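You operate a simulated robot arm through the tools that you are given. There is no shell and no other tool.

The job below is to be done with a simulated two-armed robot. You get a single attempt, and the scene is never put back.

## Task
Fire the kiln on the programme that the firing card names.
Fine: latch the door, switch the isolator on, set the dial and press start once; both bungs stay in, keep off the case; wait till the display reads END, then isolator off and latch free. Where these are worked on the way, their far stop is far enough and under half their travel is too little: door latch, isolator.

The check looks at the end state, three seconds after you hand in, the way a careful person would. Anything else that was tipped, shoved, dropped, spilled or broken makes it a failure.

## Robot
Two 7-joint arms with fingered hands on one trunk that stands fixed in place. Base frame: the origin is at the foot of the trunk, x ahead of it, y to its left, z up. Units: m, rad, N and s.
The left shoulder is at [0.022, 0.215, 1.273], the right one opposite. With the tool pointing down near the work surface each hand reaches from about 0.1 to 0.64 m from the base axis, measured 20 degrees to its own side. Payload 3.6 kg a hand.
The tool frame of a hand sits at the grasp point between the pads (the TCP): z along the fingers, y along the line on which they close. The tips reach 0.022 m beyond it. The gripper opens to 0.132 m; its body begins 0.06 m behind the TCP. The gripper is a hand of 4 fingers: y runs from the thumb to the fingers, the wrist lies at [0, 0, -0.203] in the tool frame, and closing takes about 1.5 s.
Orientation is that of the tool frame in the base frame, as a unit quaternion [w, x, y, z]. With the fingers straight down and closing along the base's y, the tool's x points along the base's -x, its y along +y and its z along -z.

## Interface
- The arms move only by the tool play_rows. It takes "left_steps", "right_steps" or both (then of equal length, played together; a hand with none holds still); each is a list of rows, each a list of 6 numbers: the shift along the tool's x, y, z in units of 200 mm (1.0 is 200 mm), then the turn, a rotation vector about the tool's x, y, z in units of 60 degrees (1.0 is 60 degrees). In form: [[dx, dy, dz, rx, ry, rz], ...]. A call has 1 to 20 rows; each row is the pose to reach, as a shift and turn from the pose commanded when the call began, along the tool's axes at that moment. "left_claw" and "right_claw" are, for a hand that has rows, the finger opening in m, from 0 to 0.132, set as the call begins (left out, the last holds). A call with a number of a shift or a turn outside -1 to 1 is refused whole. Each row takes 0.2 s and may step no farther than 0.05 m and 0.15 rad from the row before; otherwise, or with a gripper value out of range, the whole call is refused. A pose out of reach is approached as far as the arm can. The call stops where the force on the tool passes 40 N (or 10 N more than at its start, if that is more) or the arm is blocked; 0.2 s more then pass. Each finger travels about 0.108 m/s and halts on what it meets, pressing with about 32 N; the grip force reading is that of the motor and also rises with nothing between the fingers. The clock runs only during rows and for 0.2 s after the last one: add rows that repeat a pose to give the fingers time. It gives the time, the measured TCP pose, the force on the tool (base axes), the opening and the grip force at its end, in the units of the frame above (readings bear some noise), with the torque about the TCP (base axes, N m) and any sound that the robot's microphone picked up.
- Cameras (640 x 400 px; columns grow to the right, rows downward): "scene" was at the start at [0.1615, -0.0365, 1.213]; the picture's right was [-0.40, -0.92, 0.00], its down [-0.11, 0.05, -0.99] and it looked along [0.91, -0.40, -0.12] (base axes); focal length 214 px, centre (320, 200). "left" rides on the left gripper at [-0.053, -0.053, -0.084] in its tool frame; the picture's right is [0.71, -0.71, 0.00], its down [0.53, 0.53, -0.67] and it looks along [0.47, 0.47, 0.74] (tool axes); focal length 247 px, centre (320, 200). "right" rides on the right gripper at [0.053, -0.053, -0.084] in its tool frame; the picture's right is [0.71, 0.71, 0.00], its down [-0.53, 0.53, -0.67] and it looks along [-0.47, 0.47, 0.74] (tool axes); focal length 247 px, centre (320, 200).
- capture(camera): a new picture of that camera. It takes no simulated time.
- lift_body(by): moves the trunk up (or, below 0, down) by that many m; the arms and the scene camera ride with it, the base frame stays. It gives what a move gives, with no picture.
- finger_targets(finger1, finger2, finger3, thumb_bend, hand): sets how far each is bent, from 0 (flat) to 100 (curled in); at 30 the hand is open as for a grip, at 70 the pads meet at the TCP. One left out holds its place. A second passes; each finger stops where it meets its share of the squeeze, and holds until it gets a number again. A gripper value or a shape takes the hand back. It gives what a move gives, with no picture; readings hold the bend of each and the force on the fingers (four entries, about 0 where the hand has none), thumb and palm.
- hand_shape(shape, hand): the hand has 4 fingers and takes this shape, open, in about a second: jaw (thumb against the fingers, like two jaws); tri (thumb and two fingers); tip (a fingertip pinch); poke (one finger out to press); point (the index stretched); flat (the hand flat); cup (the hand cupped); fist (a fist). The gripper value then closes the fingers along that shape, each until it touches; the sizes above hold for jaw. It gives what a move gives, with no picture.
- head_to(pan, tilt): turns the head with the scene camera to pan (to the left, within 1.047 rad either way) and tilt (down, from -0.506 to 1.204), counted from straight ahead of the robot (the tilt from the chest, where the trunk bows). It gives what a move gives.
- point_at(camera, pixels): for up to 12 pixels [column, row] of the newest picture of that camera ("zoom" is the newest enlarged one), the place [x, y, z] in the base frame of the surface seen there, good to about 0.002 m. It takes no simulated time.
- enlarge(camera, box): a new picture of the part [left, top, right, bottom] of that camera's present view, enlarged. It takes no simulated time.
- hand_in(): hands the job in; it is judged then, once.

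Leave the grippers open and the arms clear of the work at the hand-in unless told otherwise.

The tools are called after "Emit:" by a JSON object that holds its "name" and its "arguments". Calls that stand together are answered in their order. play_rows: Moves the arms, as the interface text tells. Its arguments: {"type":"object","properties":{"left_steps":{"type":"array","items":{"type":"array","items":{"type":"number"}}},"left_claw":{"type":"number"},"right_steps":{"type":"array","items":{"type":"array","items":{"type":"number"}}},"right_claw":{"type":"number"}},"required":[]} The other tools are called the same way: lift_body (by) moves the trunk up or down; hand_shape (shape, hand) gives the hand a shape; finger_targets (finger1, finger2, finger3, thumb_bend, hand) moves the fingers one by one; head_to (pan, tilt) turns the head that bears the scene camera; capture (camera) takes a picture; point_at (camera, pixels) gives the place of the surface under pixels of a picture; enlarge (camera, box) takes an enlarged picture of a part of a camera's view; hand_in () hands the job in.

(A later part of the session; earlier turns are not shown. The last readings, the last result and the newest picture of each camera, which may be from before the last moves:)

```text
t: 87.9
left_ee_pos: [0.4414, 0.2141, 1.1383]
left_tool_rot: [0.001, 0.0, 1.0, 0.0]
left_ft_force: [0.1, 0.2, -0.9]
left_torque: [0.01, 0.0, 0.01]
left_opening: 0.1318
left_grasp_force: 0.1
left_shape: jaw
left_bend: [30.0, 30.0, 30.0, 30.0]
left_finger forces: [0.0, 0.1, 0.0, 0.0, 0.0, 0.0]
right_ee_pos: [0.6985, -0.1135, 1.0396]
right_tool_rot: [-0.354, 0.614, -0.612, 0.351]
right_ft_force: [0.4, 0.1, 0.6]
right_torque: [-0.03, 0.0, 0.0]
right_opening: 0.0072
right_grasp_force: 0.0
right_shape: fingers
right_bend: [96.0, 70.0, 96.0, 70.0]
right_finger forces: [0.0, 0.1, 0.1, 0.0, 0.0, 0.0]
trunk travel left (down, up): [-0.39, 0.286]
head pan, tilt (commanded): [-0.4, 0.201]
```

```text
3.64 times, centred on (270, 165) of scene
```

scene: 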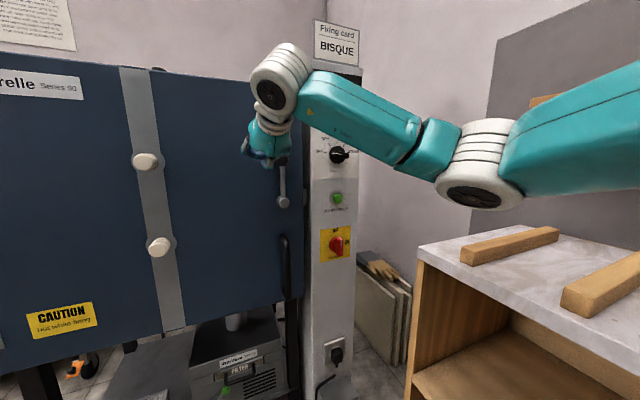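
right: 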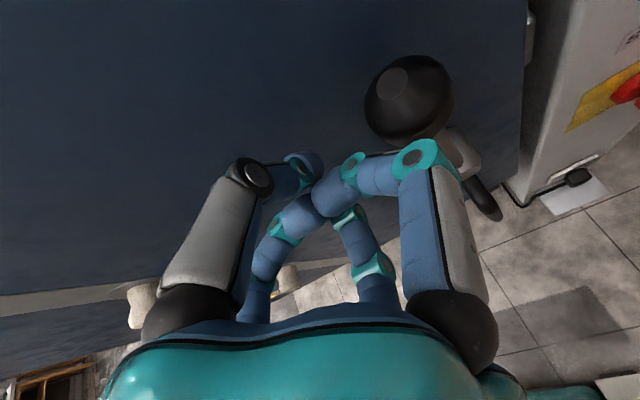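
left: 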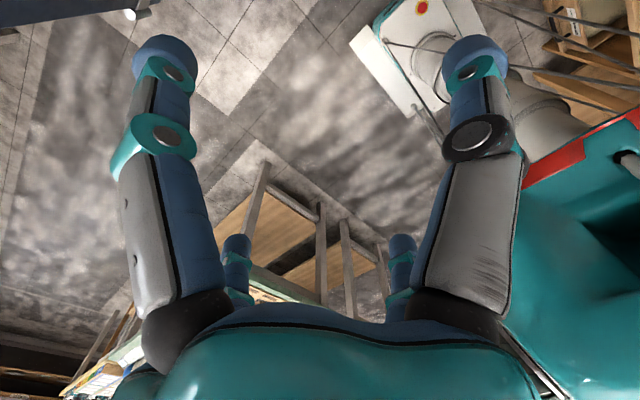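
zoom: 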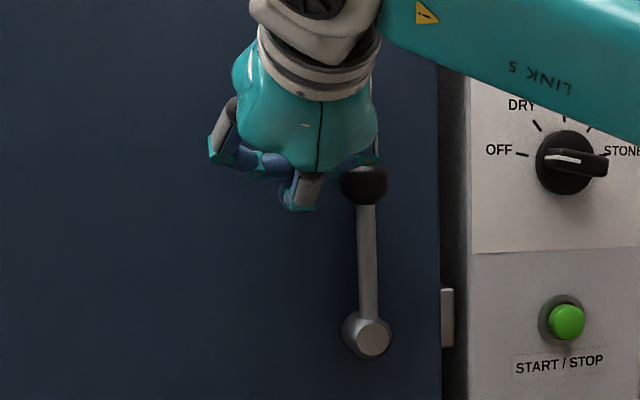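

The beak stands left of the ball without contact. I push it gently to the right along the lever's arc, the first ~15° only, to learn its direction.

Emit:
{"name": "play_rows", "arguments": {"right_steps": [[0.06, 0, 0, 0, 0, 0], [0.12, -0.012, -0.007, 0, 0, 0], [0.1755, -0.0186, -0.0108, 0, 0, 0], [0.2, -0.021, -0.012, 0, 0, 0], [0.227, -0.023, -0.0133, 0, 0, 0], [0.2525, -0.0232, -0.0134, 0, 0, 0], [0.2785, -0.0234, -0.0135, 0, 0, 0]]}}

Emit:
{"name": "capture", "arguments": {"camera": "right"}}

Emit:
{"name": "enlarge", "arguments": {"camera": "scene", "box": [220, 110, 320, 220]}}

```text
t: 89.3
left_ee_pos: [0.4421, 0.2138, 1.1382]
left_tool_rot: [0.0, 0.001, 1.0, 0.0]
left_ft_force: [0.2, -0.1, -0.4]
left_torque: [0.04, 0.02, -0.05]
left_opening: 0.1321
left_grasp_force: 0.0
left_shape: jaw
left_bend: [30.0, 30.0, 30.0, 30.0]
left_finger forces: [0.1, 0.0, 0.0, 0.1, 0.0, 0.0]
right_ee_pos: [0.6937, -0.1473, 1.0463]
right_tool_rot: [-0.366, 0.621, -0.604, 0.34]
right_ft_force: [0.6, 12.3, -0.3]
right_torque: [0.23, 0.0, 0.23]
right_opening: 0.0073
right_grasp_force: 6.5
right_shape: fingers
right_bend: [96.0, 69.0, 97.0, 70.0]
right_finger forces: [0.0, 12.3, 0.1, 0.1, 0.6, 0.0]
trunk travel left (down, up): [-0.39, 0.286]
head pan, tilt (commanded): [-0.4, 0.201]
stopped in row 6 (right hand): the force on the tool passed its limit at 42 N (the readings are from after the stop); the commanded pose is now the measured one
```

```text
taken
```

right: 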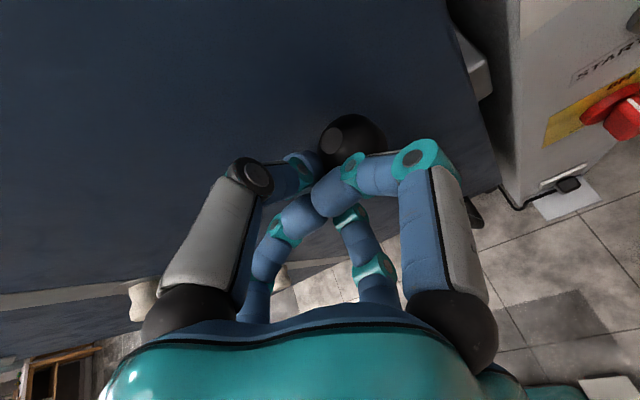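

```text
3.64 times, centred on (270, 165) of scene
```

zoom: 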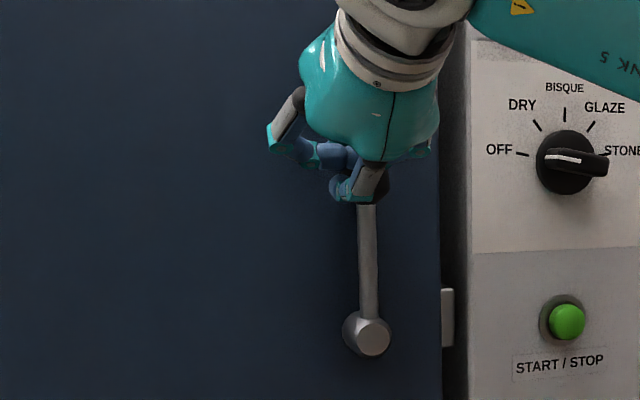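

The lever did not move: 42 N against its stop, so it turns the other way (to the left). I back off, pull out, pass in front of the ball to its right side (y≈-0.215).

Emit:
{"name": "play_rows", "arguments": {"right_steps": [[-0.1, 0, 0, 0, 0.02, 0], [-0.15, 0, 0, 0.0014, 0.0419, 0.0024], [-0.15, 0.05, -0.0866, 0.0014, 0.0419, 0.0024], [-0.15, 0.1, -0.173, 0.0014, 0.0419, 0.0024], [-0.15, 0.125, -0.2165, 0.0014, 0.0419, 0.0024], [-0.05, 0.125, -0.2165, 0.0014, 0.0419, 0.0024], [0.05, 0.125, -0.2165, 0.0014, 0.0419, 0.0024], [0.15, 0.125, -0.2165, 0.0014, 0.0419, 0.0024], [0.25, 0.125, -0.2165, 0.0014, 0.0419, 0.0024], [0.34, 0.125, -0.2165, 0.0014, 0.0419, 0.0024]]}}

Emit:
{"name": "capture", "arguments": {"camera": "right"}}

Emit:
{"name": "capture", "arguments": {"camera": "scene"}}

```text
t: 91.5
left_ee_pos: [0.4414, 0.2136, 1.1401]
left_tool_rot: [0.0, 0.001, 1.0, 0.0]
left_ft_force: [-0.6, -0.4, 0.3]
left_torque: [0.02, 0.04, -0.02]
left_opening: 0.1318
left_grasp_force: 0.1
left_shape: jaw
left_bend: [30.0, 30.0, 30.0, 30.0]
left_finger forces: [0.0, 0.0, 0.0, 0.0, 0.1, 0.0]
right_ee_pos: [0.6472, -0.2192, 1.0463]
right_tool_rot: [0.351, -0.609, 0.614, -0.358]
right_ft_force: [0.4, -0.5, 0.5]
right_torque: [0.0, 0.01, -0.01]
right_opening: 0.0073
right_grasp_force: 0.2
right_shape: fingers
right_bend: [96.0, 70.0, 97.0, 70.0]
right_finger forces: [0.0, 0.0, 0.1, 0.0, 0.0, 0.1]
trunk travel left (down, up): [-0.39, 0.286]
head pan, tilt (commanded): [-0.4, 0.201]
```

```text
taken
```

right: 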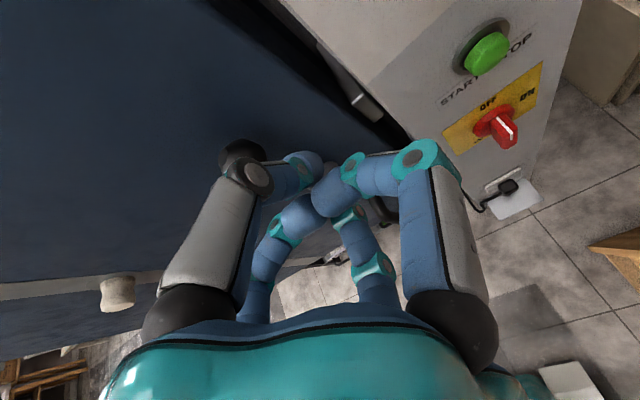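

```text
taken
```

scene: 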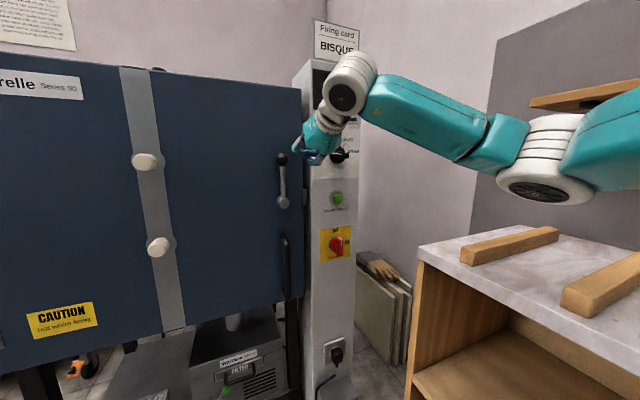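

Now at (0.647,-0.219,1.046), right of the ball. I advance 0.051 m in x beside it (and 5 mm down).

Emit:
{"name": "play_rows", "arguments": {"right_steps": [[0, -0.0212, 0.0467, 0, 0, 0], [0, -0.0424, 0.0934, 0, 0, 0], [0, -0.0636, 0.14, 0, 0, 0], [0, -0.0848, 0.187, 0, 0, 0], [0, -0.106, 0.2335, 0, 0, 0], [0, -0.106, 0.2335, 0, 0, 0]]}}

Emit:
{"name": "enlarge", "arguments": {"camera": "scene", "box": [230, 100, 370, 230]}}

```text
t: 92.9
left_ee_pos: [0.4414, 0.2138, 1.1388]
left_tool_rot: [0.0, 0.001, 1.0, 0.0]
left_ft_force: [0.9, -0.2, 0.0]
left_torque: [-0.03, -0.01, 0.0]
left_opening: 0.1317
left_grasp_force: 0.1
left_shape: jaw
left_bend: [30.0, 30.0, 30.0, 30.0]
left_finger forces: [0.1, 0.1, 0.1, 0.0, 0.0, 0.0]
right_ee_pos: [0.699, -0.2206, 1.0392]
right_tool_rot: [0.35, -0.61, 0.614, -0.359]
right_ft_force: [-0.6, 0.4, 1.2]
right_torque: [0.05, 0.04, -0.01]
right_opening: 0.0071
right_grasp_force: 0.0
right_shape: fingers
right_bend: [96.0, 70.0, 97.0, 70.0]
right_finger forces: [0.1, 0.0, 0.1, 0.1, 0.1, 0.0]
trunk travel left (down, up): [-0.39, 0.286]
head pan, tilt (commanded): [-0.4, 0.201]
```

```text
3.08 times, centred on (300, 165) of scene
```

zoom: 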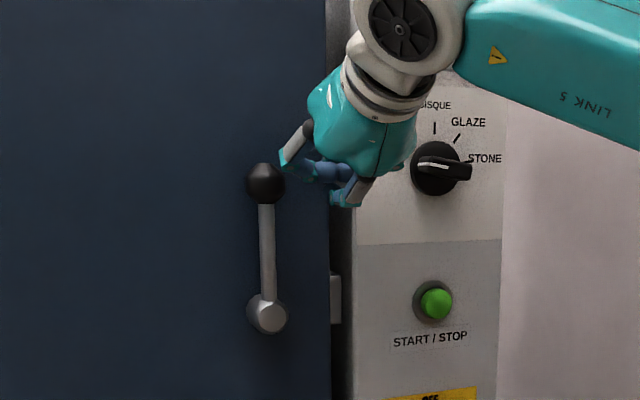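

The beak is right of the ball, clear. Now I push to the left along the arc, first ~20°.

Emit:
{"name": "play_rows", "arguments": {"right_steps": [[-0.05, -0.004, -0.002, 0, 0, 0], [-0.1, -0.009, -0.005, 0, 0, 0], [-0.145, -0.013, -0.0075, 0, 0, 0], [-0.17, -0.0167, -0.0096, 0, 0, 0], [-0.196, -0.0204, -0.0118, 0, 0, 0], [-0.222, -0.0225, -0.013, 0, 0, 0], [-0.2475, -0.0247, -0.0143, 0, 0, 0], [-0.273, -0.0249, -0.0144, 0, 0, 0], [-0.299, -0.0251, -0.0145, 0, 0, 0], [-0.325, -0.0234, -0.0135, 0, 0, 0], [-0.35, -0.0217, -0.0125, 0, 0, 0]]}}

Emit:
{"name": "enlarge", "arguments": {"camera": "scene", "box": [230, 100, 370, 230]}}

```text
t: 95.3
left_ee_pos: [0.441, 0.2135, 1.1392]
left_tool_rot: [-0.001, 0.0, 1.0, 0.0]
left_ft_force: [-0.7, -0.5, -0.1]
left_torque: [0.02, 0.04, -0.04]
left_opening: 0.1319
left_grasp_force: 0.2
left_shape: jaw
left_bend: [30.0, 30.0, 30.0, 30.0]
left_finger forces: [0.0, 0.0, 0.1, 0.0, 0.0, 0.1]
right_ee_pos: [0.6998, -0.1523, 1.044]
right_tool_rot: [0.352, -0.609, 0.614, -0.358]
right_ft_force: [1.0, -1.2, -0.3]
right_torque: [-0.04, -0.02, 0.0]
right_opening: 0.0076
right_grasp_force: 0.8
right_shape: fingers
right_bend: [97.0, 70.0, 97.0, 70.0]
right_finger forces: [0.1, 0.8, 0.0, 0.0, 0.0, 0.0]
trunk travel left (down, up): [-0.39, 0.286]
head pan, tilt (commanded): [-0.4, 0.201]
```

```text
3.08 times, centred on (300, 165) of scene
```

zoom: 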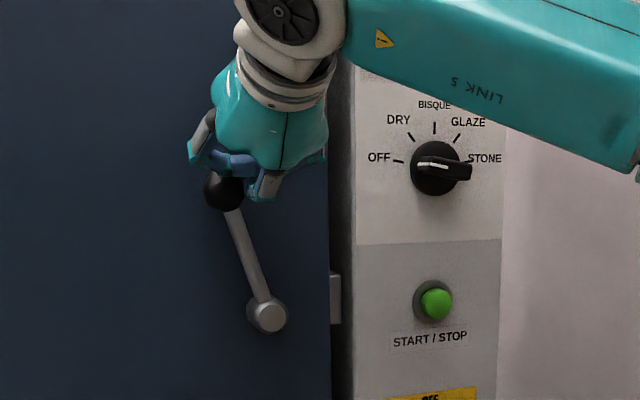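

The lever swings left easily (~1 N). I follow the arc on to about 60°.

Emit:
{"name": "play_rows", "arguments": {"right_steps": [[-0.051, 0.0078, 0.0045, 0, 0, 0], [-0.101, 0.0186, 0.0108, 0, 0, 0], [-0.1495, 0.0338, 0.0195, 0, 0, 0], [-0.196, 0.0524, 0.0303, 0, 0, 0], [-0.241, 0.0745, 0.043, 0, 0, 0], [-0.2835, 0.0996, 0.0575, 0, 0, 0], [-0.323, 0.1277, 0.0738, 0, 0, 0], [-0.3595, 0.1589, 0.0918, 0, 0, 0]]}}

Emit:
{"name": "enlarge", "arguments": {"camera": "scene", "box": [230, 100, 370, 230]}}

```text
t: 97.1
left_ee_pos: [0.4413, 0.214, 1.1405]
left_tool_rot: [0.0, 0.001, 1.0, 0.001]
left_ft_force: [0.2, -0.5, -0.8]
left_torque: [-0.01, -0.02, -0.02]
left_opening: 0.1318
left_grasp_force: 0.0
left_shape: jaw
left_bend: [30.0, 30.0, 30.0, 30.0]
left_finger forces: [0.0, 0.1, 0.1, 0.0, 0.1, 0.0]
right_ee_pos: [0.6999, -0.08, 1.0079]
right_tool_rot: [0.351, -0.609, 0.613, -0.359]
right_ft_force: [0.0, 0.1, 0.3]
right_torque: [-0.03, 0.03, 0.04]
right_opening: 0.0077
right_grasp_force: 0.0
right_shape: fingers
right_bend: [97.0, 70.0, 97.0, 70.0]
right_finger forces: [0.0, 0.7, 0.1, 0.1, 0.1, 0.0]
trunk travel left (down, up): [-0.39, 0.286]
head pan, tilt (commanded): [-0.4, 0.201]
```

```text
3.08 times, centred on (300, 165) of scene
```

zoom: 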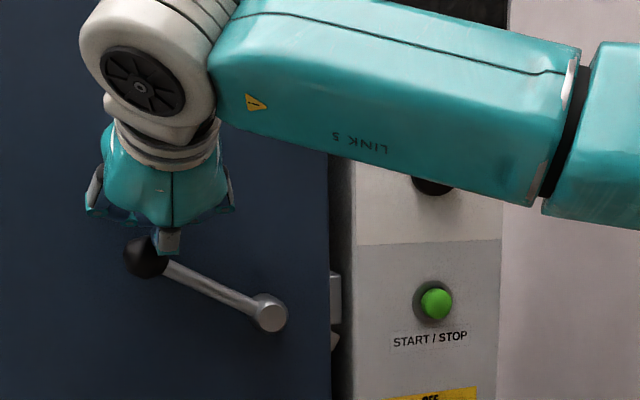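

Lever at ~60° and I notice the bolt tongue appearing at the door's edge. I continue towards 90°.

Emit:
{"name": "play_rows", "arguments": {"right_steps": [[-0.0335, 0.0342, 0.0198, 0, 0, 0], [-0.0635, 0.0706, 0.0408, 0, 0, 0], [-0.0895, 0.1087, 0.0628, 0, 0, 0], [-0.112, 0.149, 0.086, 0, 0, 0], [-0.13, 0.191, 0.1103, 0, 0, 0], [-0.1435, 0.2338, 0.135, 0, 0, 0]]}}

Emit:
{"name": "enlarge", "arguments": {"camera": "scene", "box": [230, 100, 370, 230]}}

```text
t: 98.5
left_ee_pos: [0.4373, 0.2133, 1.1407]
left_tool_rot: [0.002, 0.0, 1.0, 0.0]
left_ft_force: [0.4, 1.3, 0.3]
left_torque: [0.03, -0.01, -0.01]
left_opening: 0.1319
left_grasp_force: 0.0
left_shape: jaw
left_bend: [30.0, 30.0, 30.0, 30.0]
left_finger forces: [0.0, 0.0, 0.0, 0.0, 0.0, 0.0]
right_ee_pos: [0.6979, -0.0501, 0.9608]
right_tool_rot: [0.356, -0.607, 0.612, -0.361]
right_ft_force: [-8.3, -5.6, 24.3]
right_torque: [-0.04, -0.13, -0.04]
right_opening: 0.013
right_grasp_force: 21.5
right_shape: fingers
right_bend: [98.0, 74.0, 98.0, 67.0]
right_finger forces: [0.0, 41.5, 0.0, 0.0, 0.1, 0.0]
trunk travel left (down, up): [-0.39, 0.286]
head pan, tilt (commanded): [-0.4, 0.201]
```

```text
3.08 times, centred on (300, 165) of scene
```

zoom: 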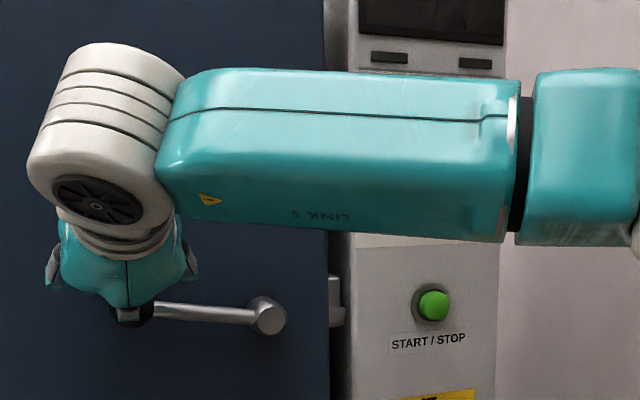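

Lever is horizontal and I feel 24 N at the end stop: latched. I lift off 0.03 m and pull back 0.06 m in x.

Emit:
{"name": "play_rows", "arguments": {"right_steps": [[0, -0.065, -0.0375, 0, 0, 0], [0, -0.13, -0.075, 0, 0, 0], [0, -0.08, -0.1616, 0, 0, 0], [0, -0.03, -0.248, 0, 0, 0], [0, 0.02, -0.335, 0, 0, 0]]}}

Emit:
{"name": "capture", "arguments": {"camera": "scene"}}

Emit:
{"name": "capture", "arguments": {"camera": "right"}}

```text
t: 99.7
left_ee_pos: [0.4404, 0.2144, 1.1399]
left_tool_rot: [0.0, -0.001, 1.0, 0.0]
left_ft_force: [-0.6, -0.6, 0.8]
left_torque: [0.02, 0.02, 0.01]
left_opening: 0.132
left_grasp_force: 0.0
left_shape: jaw
left_bend: [30.0, 30.0, 30.0, 30.0]
left_finger forces: [0.0, 0.1, 0.1, 0.0, 0.0, 0.1]
right_ee_pos: [0.6387, -0.0523, 0.9826]
right_tool_rot: [0.352, -0.609, 0.614, -0.359]
right_ft_force: [0.4, 0.8, 0.0]
right_torque: [0.01, -0.03, -0.01]
right_opening: 0.0086
right_grasp_force: 0.0
right_shape: fingers
right_bend: [98.0, 70.0, 98.0, 70.0]
right_finger forces: [0.0, 0.0, 0.0, 0.0, 0.0, 0.0]
trunk travel left (down, up): [-0.39, 0.286]
head pan, tilt (commanded): [-0.4, 0.201]
```

```text
taken
```

scene: 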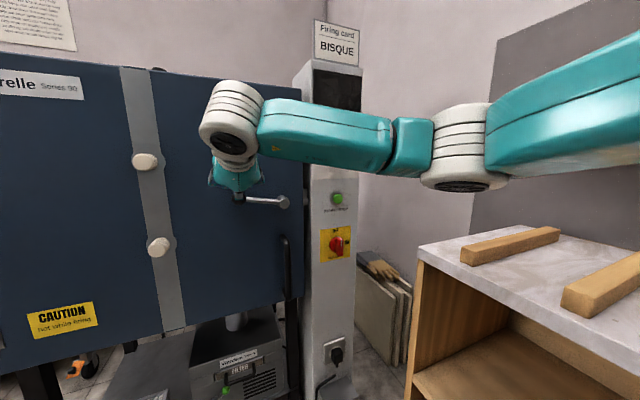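

```text
taken
```

right: 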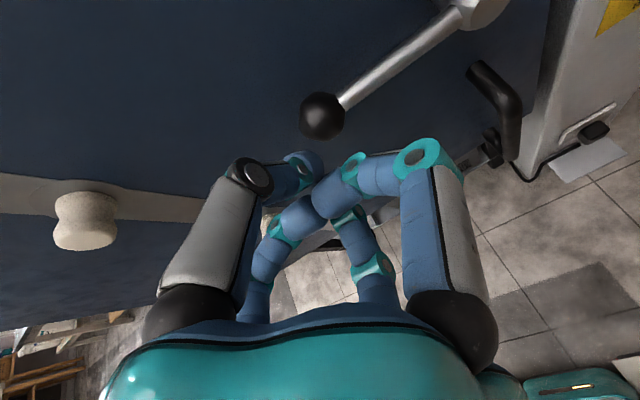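

Latch lies horizontal to the left. Next the isolator; I enlarge it and measure its handle.

Emit:
{"name": "enlarge", "arguments": {"camera": "scene", "box": [315, 220, 355, 265]}}

Emit:
{"name": "point_at", "arguments": {"camera": "zoom", "pixels": [[320, 200], [280, 200], [300, 140], [340, 270], [350, 150], [345, 130], [350, 290], [370, 200], [260, 200], [420, 250], [330, 160], [360, 240]]}}

```text
8.89 times, centred on (335, 242) of scene
```

zoom: 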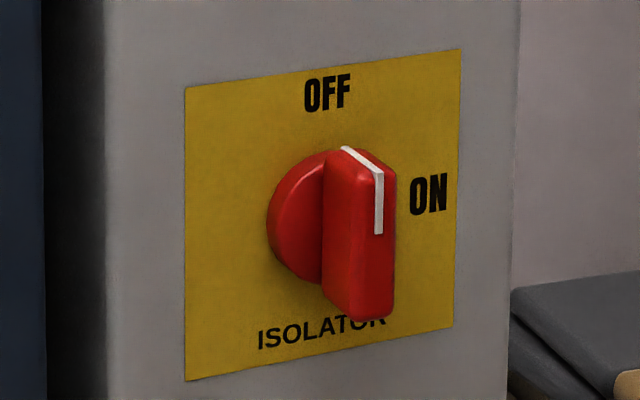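

```text
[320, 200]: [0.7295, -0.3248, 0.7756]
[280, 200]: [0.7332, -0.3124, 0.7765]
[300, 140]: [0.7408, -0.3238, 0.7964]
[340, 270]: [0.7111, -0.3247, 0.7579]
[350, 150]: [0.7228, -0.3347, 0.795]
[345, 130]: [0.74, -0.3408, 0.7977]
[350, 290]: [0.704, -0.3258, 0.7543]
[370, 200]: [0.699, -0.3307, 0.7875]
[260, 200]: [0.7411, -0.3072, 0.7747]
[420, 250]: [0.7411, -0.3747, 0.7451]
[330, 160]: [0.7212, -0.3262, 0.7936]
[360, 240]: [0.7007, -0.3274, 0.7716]
```

Isolator handle: bar centre about (y -0.331, z 0.775), 45 mm tall, 12 mm wide, front face x≈0.70, disc front 0.733. I travel right at z≈0.98, keeping x≈0.64 so as to stay clear of everything.

Emit:
{"name": "play_rows", "arguments": {"right_steps": [[0.1, 0, 0, 0, 0, 0], [0.2, 0, 0, 0, 0, 0], [0.3, 0, 0, 0, 0, 0], [0.4, 0, 0, 0, 0, 0], [0.5, 0, 0, 0, 0, 0], [0.6, 0, 0, 0, 0, 0], [0.7, 0, 0, 0, 0, 0], [0.8, 0, 0, 0, 0, 0], [0.9, 0, 0, 0, 0, 0], [1.0, 0, 0, 0, 0, 0]]}}

Emit:
{"name": "capture", "arguments": {"camera": "scene"}}

```text
t: 101.9
left_ee_pos: [0.4403, 0.2145, 1.1396]
left_tool_rot: [-0.001, 0.0, 1.0, 0.0]
left_ft_force: [-0.3, -0.7, -0.6]
left_torque: [-0.01, -0.01, -0.01]
left_opening: 0.1319
left_grasp_force: 0.0
left_shape: jaw
left_bend: [30.0, 30.0, 30.0, 30.0]
left_finger forces: [0.0, 0.0, 0.0, 0.0, 0.0, 0.1]
right_ee_pos: [0.6367, -0.2498, 0.9837]
right_tool_rot: [0.351, -0.61, 0.613, -0.359]
right_ft_force: [-0.1, -0.2, 0.8]
right_torque: [-0.02, -0.04, 0.01]
right_opening: 0.0085
right_grasp_force: 0.0
right_shape: fingers
right_bend: [98.0, 70.0, 98.0, 70.0]
right_finger forces: [0.1, 0.0, 0.1, 0.0, 0.0, 0.0]
trunk travel left (down, up): [-0.39, 0.286]
head pan, tilt (commanded): [-0.4, 0.201]
```

```text
taken
```

scene: 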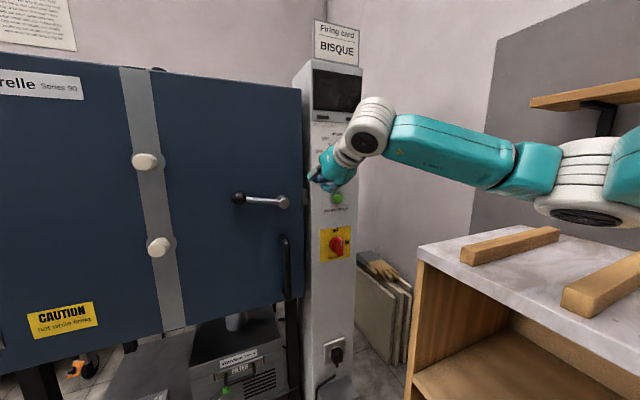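

Now I check the elbow height over the table before descending.

Emit:
{"name": "point_at", "arguments": {"camera": "scene", "pixels": [[585, 217], [600, 222], [560, 205], [620, 225], [530, 175], [480, 165]]}}

```text
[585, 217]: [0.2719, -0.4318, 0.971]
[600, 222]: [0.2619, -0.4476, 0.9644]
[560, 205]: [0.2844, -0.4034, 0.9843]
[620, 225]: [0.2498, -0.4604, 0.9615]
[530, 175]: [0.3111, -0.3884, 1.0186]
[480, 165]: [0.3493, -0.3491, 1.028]
```

Elbow bottom z≈0.96 over a table at 0.84 (bars 0.873). To keep more margin I raise the trunk 0.05 m first, then descend the hand to about (0.645,-0.295,0.81) in front of and left of the isolator's top.

Emit:
{"name": "lift_body", "arguments": {"by": 0.05}}

Emit:
{"name": "play_rows", "arguments": {"right_steps": [[0.02, 0.08, 0.05, 0, 0, 0], [0.04, 0.16, 0.1, 0, 0, 0], [0.06, 0.24, 0.15, 0, 0, 0], [0.08, 0.32, 0.2, 0, 0, 0], [0.1, 0.4, 0.25, 0, 0, 0], [0.12, 0.48, 0.3, 0, 0, 0]]}}

Emit:
{"name": "capture", "arguments": {"camera": "scene"}}

```text
t: 102.8
left_ee_pos: [0.4426, 0.2152, 1.1894]
left_tool_rot: [-0.001, 0.0, 1.0, 0.0]
left_ft_force: [0.2, 0.3, -0.1]
left_torque: [0.0, 0.0, -0.01]
left_opening: 0.1322
left_grasp_force: 0.0
left_shape: jaw
left_bend: [30.0, 30.0, 30.0, 30.0]
left_finger forces: [0.0, 0.1, 0.0, 0.1, 0.0, 0.0]
right_ee_pos: [0.6393, -0.2506, 1.0349]
right_tool_rot: [0.351, -0.609, 0.614, -0.358]
right_ft_force: [0.3, 0.2, 0.2]
right_torque: [0.01, 0.03, 0.02]
right_opening: 0.0086
right_grasp_force: 0.0
right_shape: fingers
right_bend: [98.0, 70.0, 98.0, 70.0]
right_finger forces: [0.0, 0.0, 0.0, 0.1, 0.0, 0.1]
trunk travel left (down, up): [-0.44, 0.236]
head pan, tilt (commanded): [-0.4, 0.201]
```

```text
t: 104.2
left_ee_pos: [0.4418, 0.2139, 1.189]
left_tool_rot: [0.0, 0.0, 1.0, 0.0]
left_ft_force: [0.1, 0.0, 0.7]
left_torque: [0.02, 0.0, -0.01]
left_opening: 0.1321
left_grasp_force: 0.1
left_shape: jaw
left_bend: [30.0, 30.0, 30.0, 30.0]
left_finger forces: [0.0, 0.1, 0.0, 0.0, 0.0, 0.1]
right_ee_pos: [0.6437, -0.272, 0.9402]
right_tool_rot: [0.351, -0.611, 0.614, -0.357]
right_ft_force: [-0.6, 0.7, -0.5]
right_torque: [0.02, 0.02, 0.0]
right_opening: 0.0081
right_grasp_force: 0.1
right_shape: fingers
right_bend: [98.0, 70.0, 98.0, 70.0]
right_finger forces: [0.0, 0.0, 0.0, 0.0, 0.0, 0.0]
right hand out of reach, approached as far as the arm can: row 6
trunk travel left (down, up): [-0.44, 0.236]
head pan, tilt (commanded): [-0.4, 0.201]
```

```text
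taken
```

scene: 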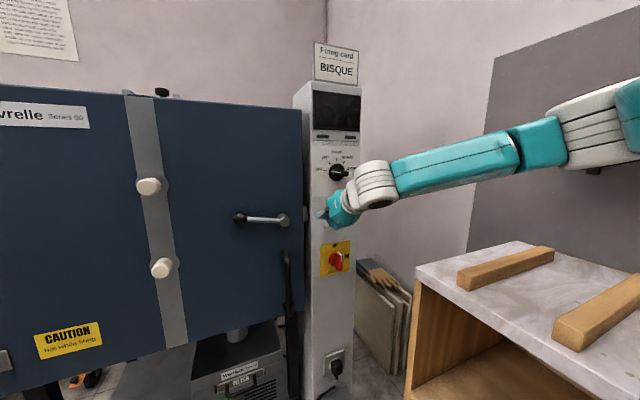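

Near the reach limit here because the forearm slopes down; lowering the trunk instead makes it level. Elbow is high now, so I lower the trunk 0.1 m (hand goes to z≈0.84).

Emit:
{"name": "lift_body", "arguments": {"by": -0.1}}

Emit:
{"name": "capture", "arguments": {"camera": "scene"}}

Emit:
{"name": "capture", "arguments": {"camera": "right"}}

```text
t: 105.5
left_ee_pos: [0.4399, 0.2141, 1.0901]
left_tool_rot: [0.0, 0.001, 1.0, 0.0]
left_ft_force: [0.3, 0.9, -0.2]
left_torque: [0.01, -0.02, 0.03]
left_opening: 0.132
left_grasp_force: 0.0
left_shape: jaw
left_bend: [30.0, 30.0, 30.0, 30.0]
left_finger forces: [0.0, 0.0, 0.1, 0.0, 0.1, 0.0]
right_ee_pos: [0.643, -0.2712, 0.8283]
right_tool_rot: [0.344, -0.614, 0.618, -0.351]
right_ft_force: [0.9, -0.1, -0.5]
right_torque: [-0.01, -0.02, 0.0]
right_opening: 0.0079
right_grasp_force: 0.1
right_shape: fingers
right_bend: [98.0, 70.0, 98.0, 70.0]
right_finger forces: [0.0, 0.0, 0.1, 0.1, 0.1, 0.1]
trunk travel left (down, up): [-0.34, 0.336]
head pan, tilt (commanded): [-0.4, 0.201]
```

```text
taken
```

scene: 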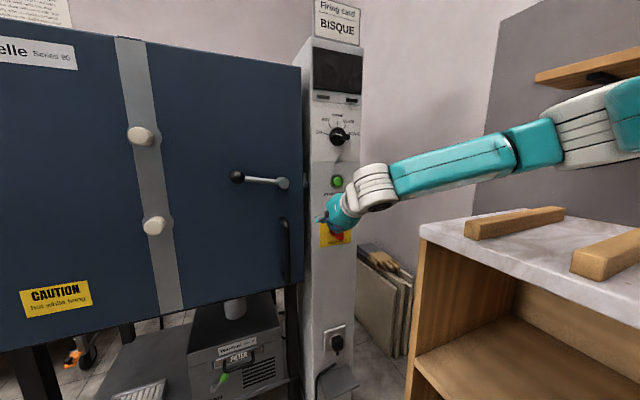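

```text
taken
```

right: 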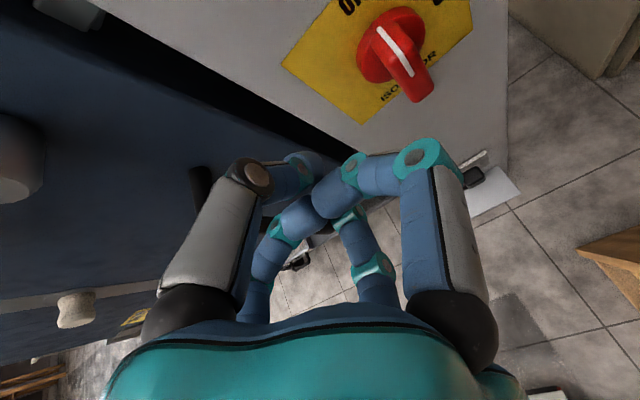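

Trunk lowered, elbow still high. The isolator is up-right of the beak. I align to (0.647,-0.30,0.81), left of the handle's top, still retracted.

Emit:
{"name": "play_rows", "arguments": {"right_steps": [[0.042, 0.014, 0.015, 0, 0, 0], [0.085, 0.028, 0.03, 0, 0, 0], [0.127, 0.042, 0.0455, 0, 0, 0], [0.127, 0.042, 0.0455, 0, 0, 0]]}}

Emit:
{"name": "enlarge", "arguments": {"camera": "scene", "box": [290, 170, 390, 270]}}

Emit:
{"name": "capture", "arguments": {"camera": "right"}}

```text
t: 106.5
left_ee_pos: [0.4414, 0.2133, 1.0886]
left_tool_rot: [0.0, 0.0, 1.0, 0.0]
left_ft_force: [0.2, -0.4, -0.1]
left_torque: [0.03, -0.01, 0.02]
left_opening: 0.132
left_grasp_force: 0.0
left_shape: jaw
left_bend: [30.0, 30.0, 30.0, 30.0]
left_finger forces: [0.1, 0.0, 0.0, 0.0, 0.1, 0.0]
right_ee_pos: [0.646, -0.3027, 0.8172]
right_tool_rot: [0.343, -0.615, 0.618, -0.349]
right_ft_force: [-0.1, -0.2, 0.6]
right_torque: [0.0, -0.01, 0.0]
right_opening: 0.0081
right_grasp_force: 0.0
right_shape: fingers
right_bend: [98.0, 70.0, 98.0, 70.0]
right_finger forces: [0.1, 0.1, 0.1, 0.0, 0.0, 0.1]
right hand out of reach, approached as far as the arm can: row 2, 3, 4
trunk travel left (down, up): [-0.34, 0.336]
head pan, tilt (commanded): [-0.4, 0.201]
```

```text
4.00 times, centred on (340, 220) of scene
```

zoom: 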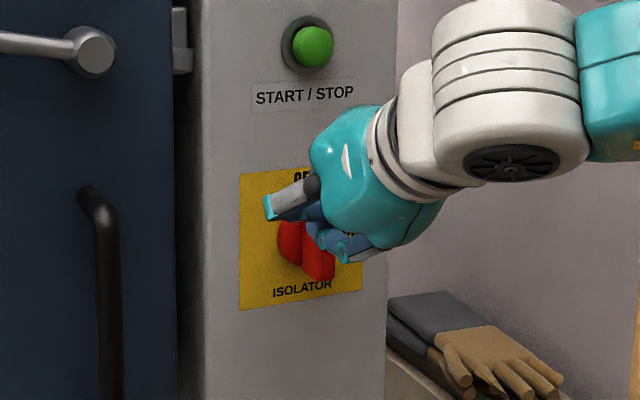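

```text
taken
```

right: 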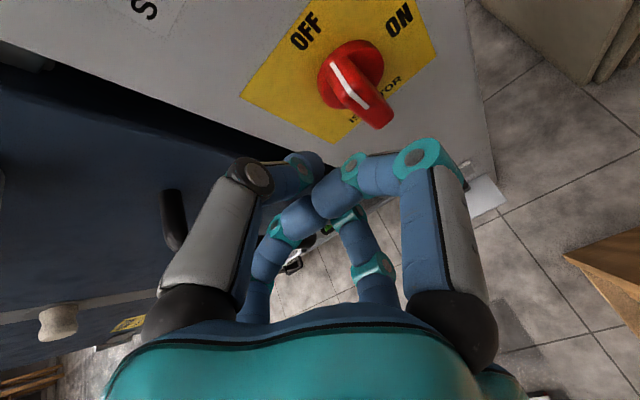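

Still flagged just out of reach at 30° pitch. I pitch 12° steeper here, which should bring the pose inside the limits.

Emit:
{"name": "play_rows", "arguments": {"right_steps": [[0, 0, 0, -0.07, 0, 0], [0, 0, 0, -0.14, 0, 0], [0, 0, 0, -0.2, 0, 0], [0, 0, 0, -0.2, 0, 0]]}}

Emit:
{"name": "capture", "arguments": {"camera": "scene"}}

```text
t: 107.5
left_ee_pos: [0.4413, 0.2139, 1.0898]
left_tool_rot: [0.0, 0.0, 1.0, -0.001]
left_ft_force: [0.2, 0.1, -0.6]
left_torque: [0.02, -0.02, 0.01]
left_opening: 0.132
left_grasp_force: 0.0
left_shape: jaw
left_bend: [30.0, 30.0, 30.0, 30.0]
left_finger forces: [0.1, 0.0, 0.1, 0.0, 0.1, 0.0]
right_ee_pos: [0.6464, -0.3027, 0.8176]
right_tool_rot: [0.277, -0.647, 0.65, -0.285]
right_ft_force: [0.8, -0.4, -0.4]
right_torque: [-0.01, 0.0, 0.02]
right_opening: 0.008
right_grasp_force: 0.0
right_shape: fingers
right_bend: [98.0, 70.0, 98.0, 70.0]
right_finger forces: [0.1, 0.0, 0.1, 0.0, 0.1, 0.1]
trunk travel left (down, up): [-0.34, 0.336]
head pan, tilt (commanded): [-0.4, 0.201]
```

```text
taken
```

scene: 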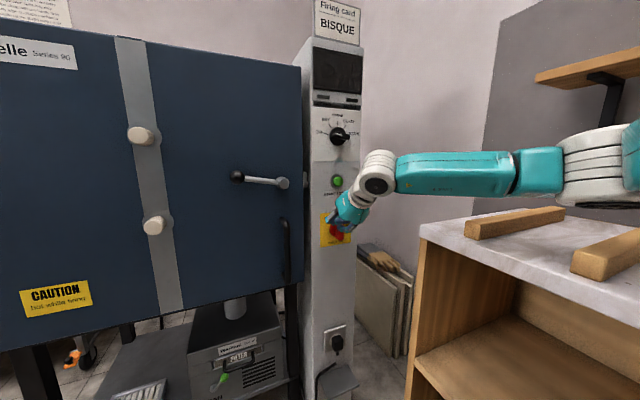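

Inside limits now (pitch ≈43°). I check the elbow against the table again since it came down.

Emit:
{"name": "point_at", "arguments": {"camera": "scene", "pixels": [[600, 204], [580, 200], [630, 205], [610, 190], [540, 190]]}}

```text
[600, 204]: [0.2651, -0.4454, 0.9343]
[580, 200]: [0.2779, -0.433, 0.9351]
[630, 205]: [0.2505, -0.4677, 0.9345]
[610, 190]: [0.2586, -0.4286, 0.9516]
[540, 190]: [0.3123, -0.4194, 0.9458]
```

Elbow is 6 cm above the bars. Now I advance 0.058 m in x so the beak is left of the handle's top end (tip x≈0.72, panel 0.741).

Emit:
{"name": "play_rows", "arguments": {"right_steps": [[0, -0.0323, 0.0487, 0, 0, 0], [0, -0.0645, 0.0973, 0, 0, 0], [0, -0.0968, 0.146, 0, 0, 0], [0, -0.129, 0.1946, 0, 0, 0], [0, -0.1613, 0.2433, 0, 0, 0], [0, -0.1613, 0.2433, 0, 0, 0]]}}

Emit:
{"name": "capture", "arguments": {"camera": "right"}}

Emit:
{"name": "enlarge", "arguments": {"camera": "scene", "box": [300, 185, 380, 265]}}

```text
t: 109.0
left_ee_pos: [0.441, 0.2137, 1.0893]
left_tool_rot: [0.0, 0.0, 1.0, 0.0]
left_ft_force: [0.2, 0.2, 0.8]
left_torque: [0.03, -0.01, -0.04]
left_opening: 0.1318
left_grasp_force: 0.1
left_shape: jaw
left_bend: [30.0, 30.0, 30.0, 30.0]
left_finger forces: [0.0, 0.0, 0.0, 0.0, 0.0, 0.0]
right_ee_pos: [0.704, -0.3018, 0.8083]
right_tool_rot: [0.278, -0.647, 0.651, -0.284]
right_ft_force: [-0.4, 0.0, -0.8]
right_torque: [0.0, -0.02, -0.01]
right_opening: 0.0083
right_grasp_force: 0.0
right_shape: fingers
right_bend: [98.0, 70.0, 98.0, 70.0]
right_finger forces: [0.0, 0.1, 0.0, 0.1, 0.1, 0.0]
trunk travel left (down, up): [-0.34, 0.336]
head pan, tilt (commanded): [-0.4, 0.201]
```

```text
taken
```

right: 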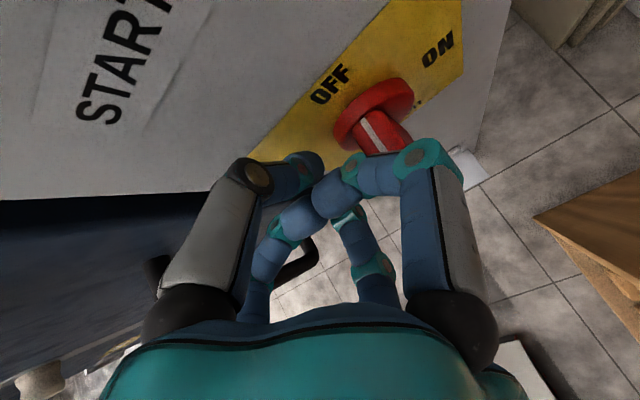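

```text
5.00 times, centred on (340, 225) of scene
```

zoom: 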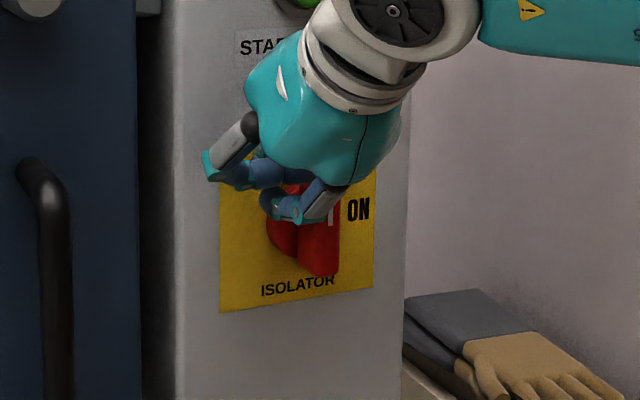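

The beak is just left of the red handle. I push the top end right along its arc, first half (to ~50°).

Emit:
{"name": "play_rows", "arguments": {"right_steps": [[0.035, 0, 0, 0, 0, 0], [0.0685, 0, 0, 0, 0, 0], [0.0875, -0.0088, -0.0082, 0, 0, 0], [0.1095, -0.0157, -0.0147, 0, 0, 0], [0.132, -0.0201, -0.0188, 0, 0, 0], [0.156, -0.0219, -0.0205, 0, 0, 0], [0.1805, -0.0208, -0.0194, 0, 0, 0]]}}

Emit:
{"name": "capture", "arguments": {"camera": "right"}}

Emit:
{"name": "enlarge", "arguments": {"camera": "scene", "box": [300, 185, 380, 265]}}

```text
t: 110.5
left_ee_pos: [0.4409, 0.2133, 1.0897]
left_tool_rot: [0.0, 0.0, 1.0, 0.0]
left_ft_force: [0.1, 0.5, 0.4]
left_torque: [0.0, 0.01, -0.03]
left_opening: 0.1319
left_grasp_force: 0.0
left_shape: jaw
left_bend: [30.0, 30.0, 30.0, 30.0]
left_finger forces: [0.1, 0.1, 0.0, 0.0, 0.0, 0.0]
right_ee_pos: [0.7025, -0.3383, 0.8141]
right_tool_rot: [0.278, -0.646, 0.652, -0.284]
right_ft_force: [-0.6, 1.9, 0.6]
right_torque: [0.04, 0.02, 0.04]
right_opening: 0.0083
right_grasp_force: 1.0
right_shape: fingers
right_bend: [98.0, 70.0, 98.0, 70.0]
right_finger forces: [0.0, 1.7, 0.1, 0.1, 0.1, 0.0]
trunk travel left (down, up): [-0.34, 0.336]
head pan, tilt (commanded): [-0.4, 0.201]
```

```text
taken
```

right: 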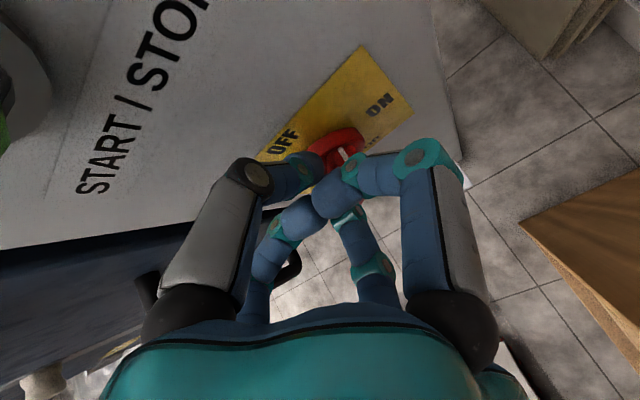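

```text
5.00 times, centred on (340, 225) of scene
```

zoom: 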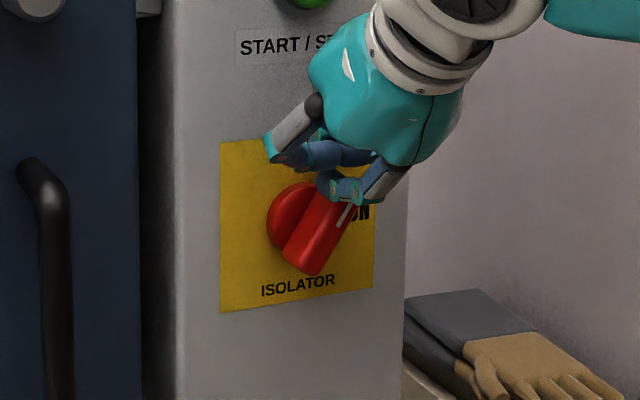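

The handle has turned ~35–40° with only 2 N. I continue along the arc down to its ON stop.

Emit:
{"name": "play_rows", "arguments": {"right_steps": [[0.022, 0.023, 0.0215, 0, 0, 0], [0.033, 0.034, 0.0317, 0, 0, 0], [0.0405, 0.045, 0.0419, 0, 0, 0], [0.0555, 0.0556, 0.0518, 0, 0, 0], [0.058, 0.072, 0.0672, 0, 0, 0], [0.058, 0.0903, 0.0842, 0, 0, 0]]}}

Emit:
{"name": "capture", "arguments": {"camera": "right"}}

Emit:
{"name": "enlarge", "arguments": {"camera": "scene", "box": [300, 185, 380, 265]}}

```text
t: 112.0
left_ee_pos: [0.4403, 0.2146, 1.0891]
left_tool_rot: [0.0, 0.0, 1.0, 0.0]
left_ft_force: [-0.3, -0.3, -0.5]
left_torque: [0.01, -0.02, 0.0]
left_opening: 0.1318
left_grasp_force: 0.0
left_shape: jaw
left_bend: [30.0, 30.0, 30.0, 30.0]
left_finger forces: [0.0, 0.0, 0.1, 0.1, 0.0, 0.0]
right_ee_pos: [0.7022, -0.3494, 0.7917]
right_tool_rot: [0.278, -0.647, 0.651, -0.285]
right_ft_force: [-2.1, -3.1, 6.6]
right_torque: [-0.05, 0.06, 0.02]
right_opening: 0.0093
right_grasp_force: 4.2
right_shape: fingers
right_bend: [98.0, 71.0, 98.0, 69.0]
right_finger forces: [0.1, 8.9, 0.0, 0.0, 0.0, 0.0]
trunk travel left (down, up): [-0.34, 0.336]
head pan, tilt (commanded): [-0.4, 0.201]
```

```text
taken
```

right: 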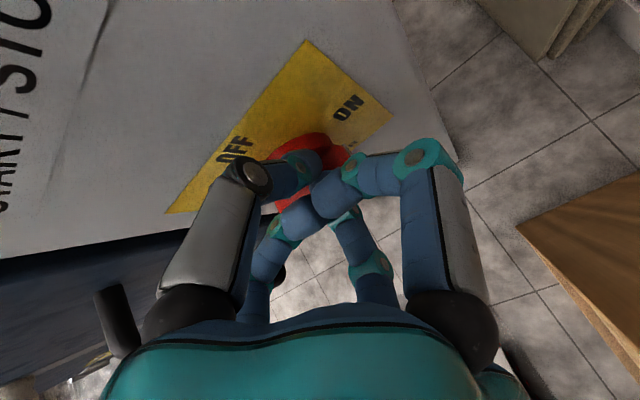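

```text
5.00 times, centred on (340, 225) of scene
```

zoom: 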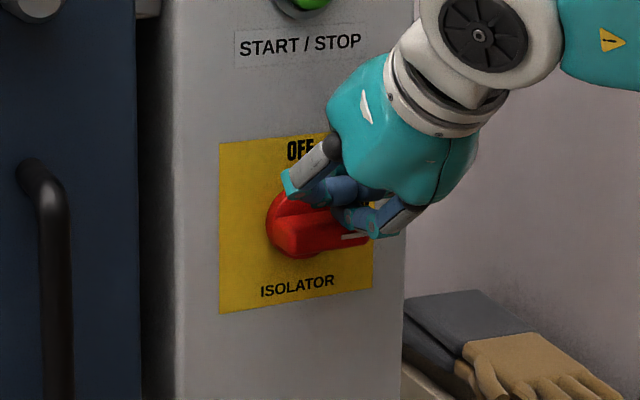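

The handle is nearly horizontal with 7 N. I press down a few more millimetres to make sure it is at the stop, then look at the lamps.

Emit:
{"name": "play_rows", "arguments": {"right_steps": [[0, 0.0183, 0.017, 0, 0, 0], [0, 0.0366, 0.034, 0, 0, 0], [0, 0.0549, 0.051, 0, 0, 0]]}}

Emit:
{"name": "enlarge", "arguments": {"camera": "scene", "box": [300, 185, 380, 265]}}

Emit:
{"name": "enlarge", "arguments": {"camera": "scene", "box": [300, 30, 380, 170]}}

```text
t: 112.9
left_ee_pos: [0.438, 0.2168, 1.0913]
left_tool_rot: [0.001, 0.0, 1.0, -0.001]
left_ft_force: [0.2, 0.3, -0.1]
left_torque: [0.02, 0.0, 0.01]
left_opening: 0.1319
left_grasp_force: 0.1
left_shape: jaw
left_bend: [30.0, 30.0, 30.0, 30.0]
left_finger forces: [0.0, 0.0, 0.1, 0.1, 0.0, 0.0]
right_ee_pos: [0.7037, -0.3484, 0.7865]
right_tool_rot: [0.285, -0.644, 0.648, -0.291]
right_ft_force: [-10.2, -1.2, 19.7]
right_torque: [-0.01, 0.16, 0.01]
right_opening: 0.0111
right_grasp_force: 16.3
right_shape: fingers
right_bend: [98.0, 73.0, 98.0, 68.0]
right_finger forces: [0.1, 32.0, 0.1, 0.0, 0.0, 0.0]
trunk travel left (down, up): [-0.34, 0.336]
head pan, tilt (commanded): [-0.4, 0.201]
stopped in row 3 (right hand): the force on the tool passed its limit at 41 N (the readings are from after the stop); the commanded pose is now the measured one
```

```text
5.00 times, centred on (340, 225) of scene
```

zoom: 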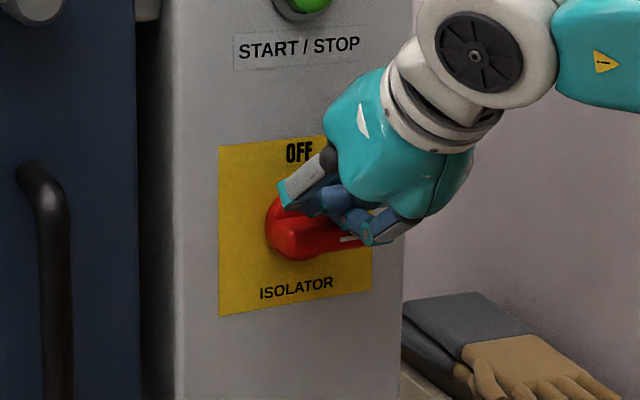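

```text
2.86 times, centred on (340, 100) of scene
```

zoom: 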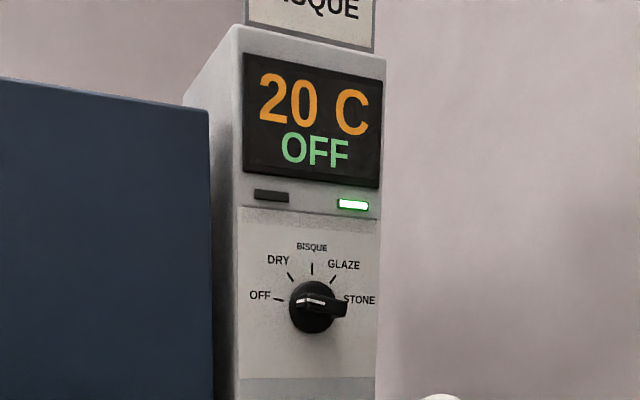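

MAINS lamp is lit and the display shows "20 C OFF". The isolator is on. I lift off upward 0.03 m and retract 0.06 m.

Emit:
{"name": "play_rows", "arguments": {"right_steps": [[0, -0.055, -0.051, 0, 0, 0], [0, -0.1097, -0.1023, 0, 0, 0], [0, -0.0415, -0.1754, 0, 0, 0], [0, 0.0267, -0.2485, 0, 0, 0], [0, 0.0949, -0.3216, 0, 0, 0]]}}

Emit:
{"name": "capture", "arguments": {"camera": "scene"}}

Emit:
{"name": "enlarge", "arguments": {"camera": "scene", "box": [220, 150, 380, 270]}}

```text
t: 114.1
left_ee_pos: [0.4428, 0.2236, 1.0886]
left_tool_rot: [0.0, 0.0, 1.0, -0.004]
left_ft_force: [0.7, -1.1, 0.2]
left_torque: [-0.01, 0.0, -0.01]
left_opening: 0.1318
left_grasp_force: 0.0
left_shape: jaw
left_bend: [30.0, 30.0, 30.0, 30.0]
left_finger forces: [0.0, 0.0, 0.0, 0.0, 0.0, 0.0]
right_ee_pos: [0.6504, -0.3377, 0.8223]
right_tool_rot: [-0.284, 0.645, -0.645, 0.295]
right_ft_force: [-0.5, 0.2, 0.1]
right_torque: [0.01, -0.01, 0.03]
right_opening: 0.0085
right_grasp_force: 0.1
right_shape: fingers
right_bend: [98.0, 70.0, 98.0, 70.0]
right_finger forces: [0.1, 0.1, 0.0, 0.0, 0.0, 0.0]
trunk travel left (down, up): [-0.34, 0.336]
head pan, tilt (commanded): [-0.4, 0.201]
```

```text
taken
```

scene: 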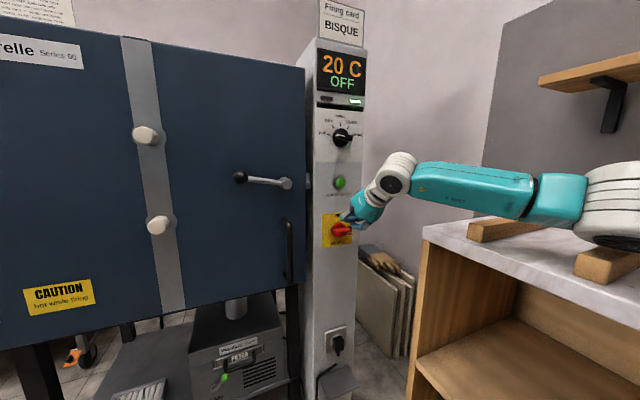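

```text
3.33 times, centred on (300, 210) of scene
```

zoom: 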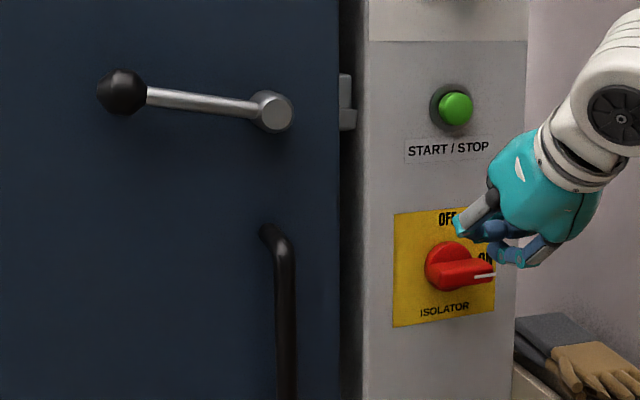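

The left hand's reading shifted by 1 cm – a sign the right elbow may be leaning on something. I check the elbow at once.

Emit:
{"name": "head_to", "arguments": {"pan": -0.8, "tilt": 0.35}}

Emit:
{"name": "capture", "arguments": {"camera": "scene"}}

```text
t: 115.0
left_ee_pos: [0.442, 0.2231, 1.0885]
left_tool_rot: [-0.001, 0.002, 1.0, -0.004]
left_ft_force: [0.6, -0.4, -0.5]
left_torque: [0.02, -0.02, -0.01]
left_opening: 0.1318
left_grasp_force: 0.0
left_shape: jaw
left_bend: [30.0, 30.0, 30.0, 30.0]
left_finger forces: [0.1, 0.0, 0.0, 0.0, 0.0, 0.0]
right_ee_pos: [0.6502, -0.3377, 0.8231]
right_tool_rot: [0.283, -0.645, 0.646, -0.295]
right_ft_force: [0.1, -0.5, -0.1]
right_torque: [0.0, 0.02, -0.02]
right_opening: 0.0085
right_grasp_force: 0.0
right_shape: fingers
right_bend: [98.0, 70.0, 98.0, 70.0]
right_finger forces: [0.1, 0.0, 0.1, 0.1, 0.0, 0.0]
trunk travel left (down, up): [-0.34, 0.336]
head pan, tilt (commanded): [-0.799, 0.351]
```

```text
taken
```

scene: 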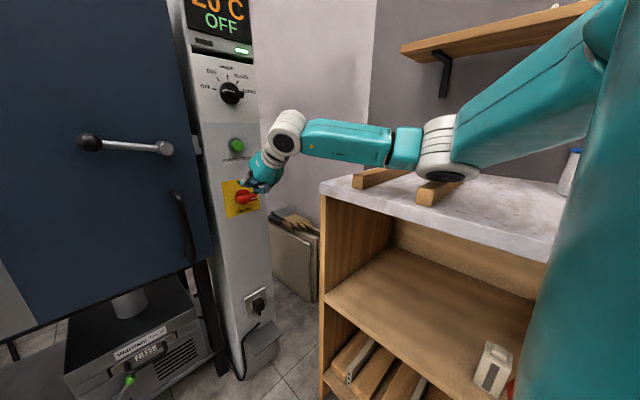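

Emit:
{"name": "point_at", "arguments": {"camera": "scene", "pixels": [[445, 178], [455, 180], [432, 172], [425, 195], [440, 188], [418, 186], [428, 184], [370, 178], [360, 185], [480, 185], [465, 178], [450, 165]]}}

Emit:
{"name": "enlarge", "arguments": {"camera": "scene", "box": [340, 110, 500, 230]}}

```text
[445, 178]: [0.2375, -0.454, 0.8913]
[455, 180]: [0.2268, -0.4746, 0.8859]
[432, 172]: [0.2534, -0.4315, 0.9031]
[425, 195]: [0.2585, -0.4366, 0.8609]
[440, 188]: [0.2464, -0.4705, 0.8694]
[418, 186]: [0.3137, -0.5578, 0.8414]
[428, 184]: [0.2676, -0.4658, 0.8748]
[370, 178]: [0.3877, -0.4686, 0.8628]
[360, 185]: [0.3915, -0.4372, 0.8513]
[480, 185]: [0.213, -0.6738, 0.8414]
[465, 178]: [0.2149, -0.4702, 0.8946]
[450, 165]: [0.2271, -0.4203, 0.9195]
```

```text
3.33 times, centred on (420, 170) of scene
```

zoom: 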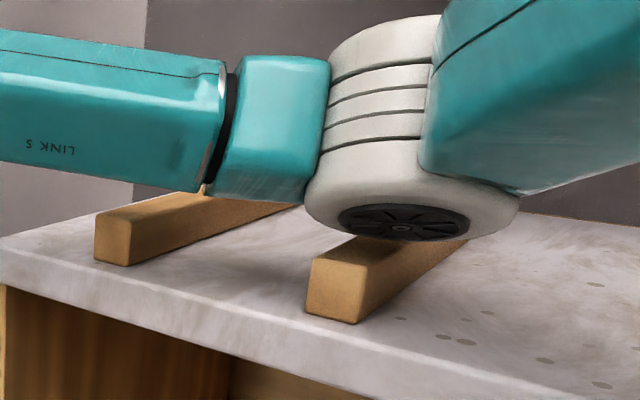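

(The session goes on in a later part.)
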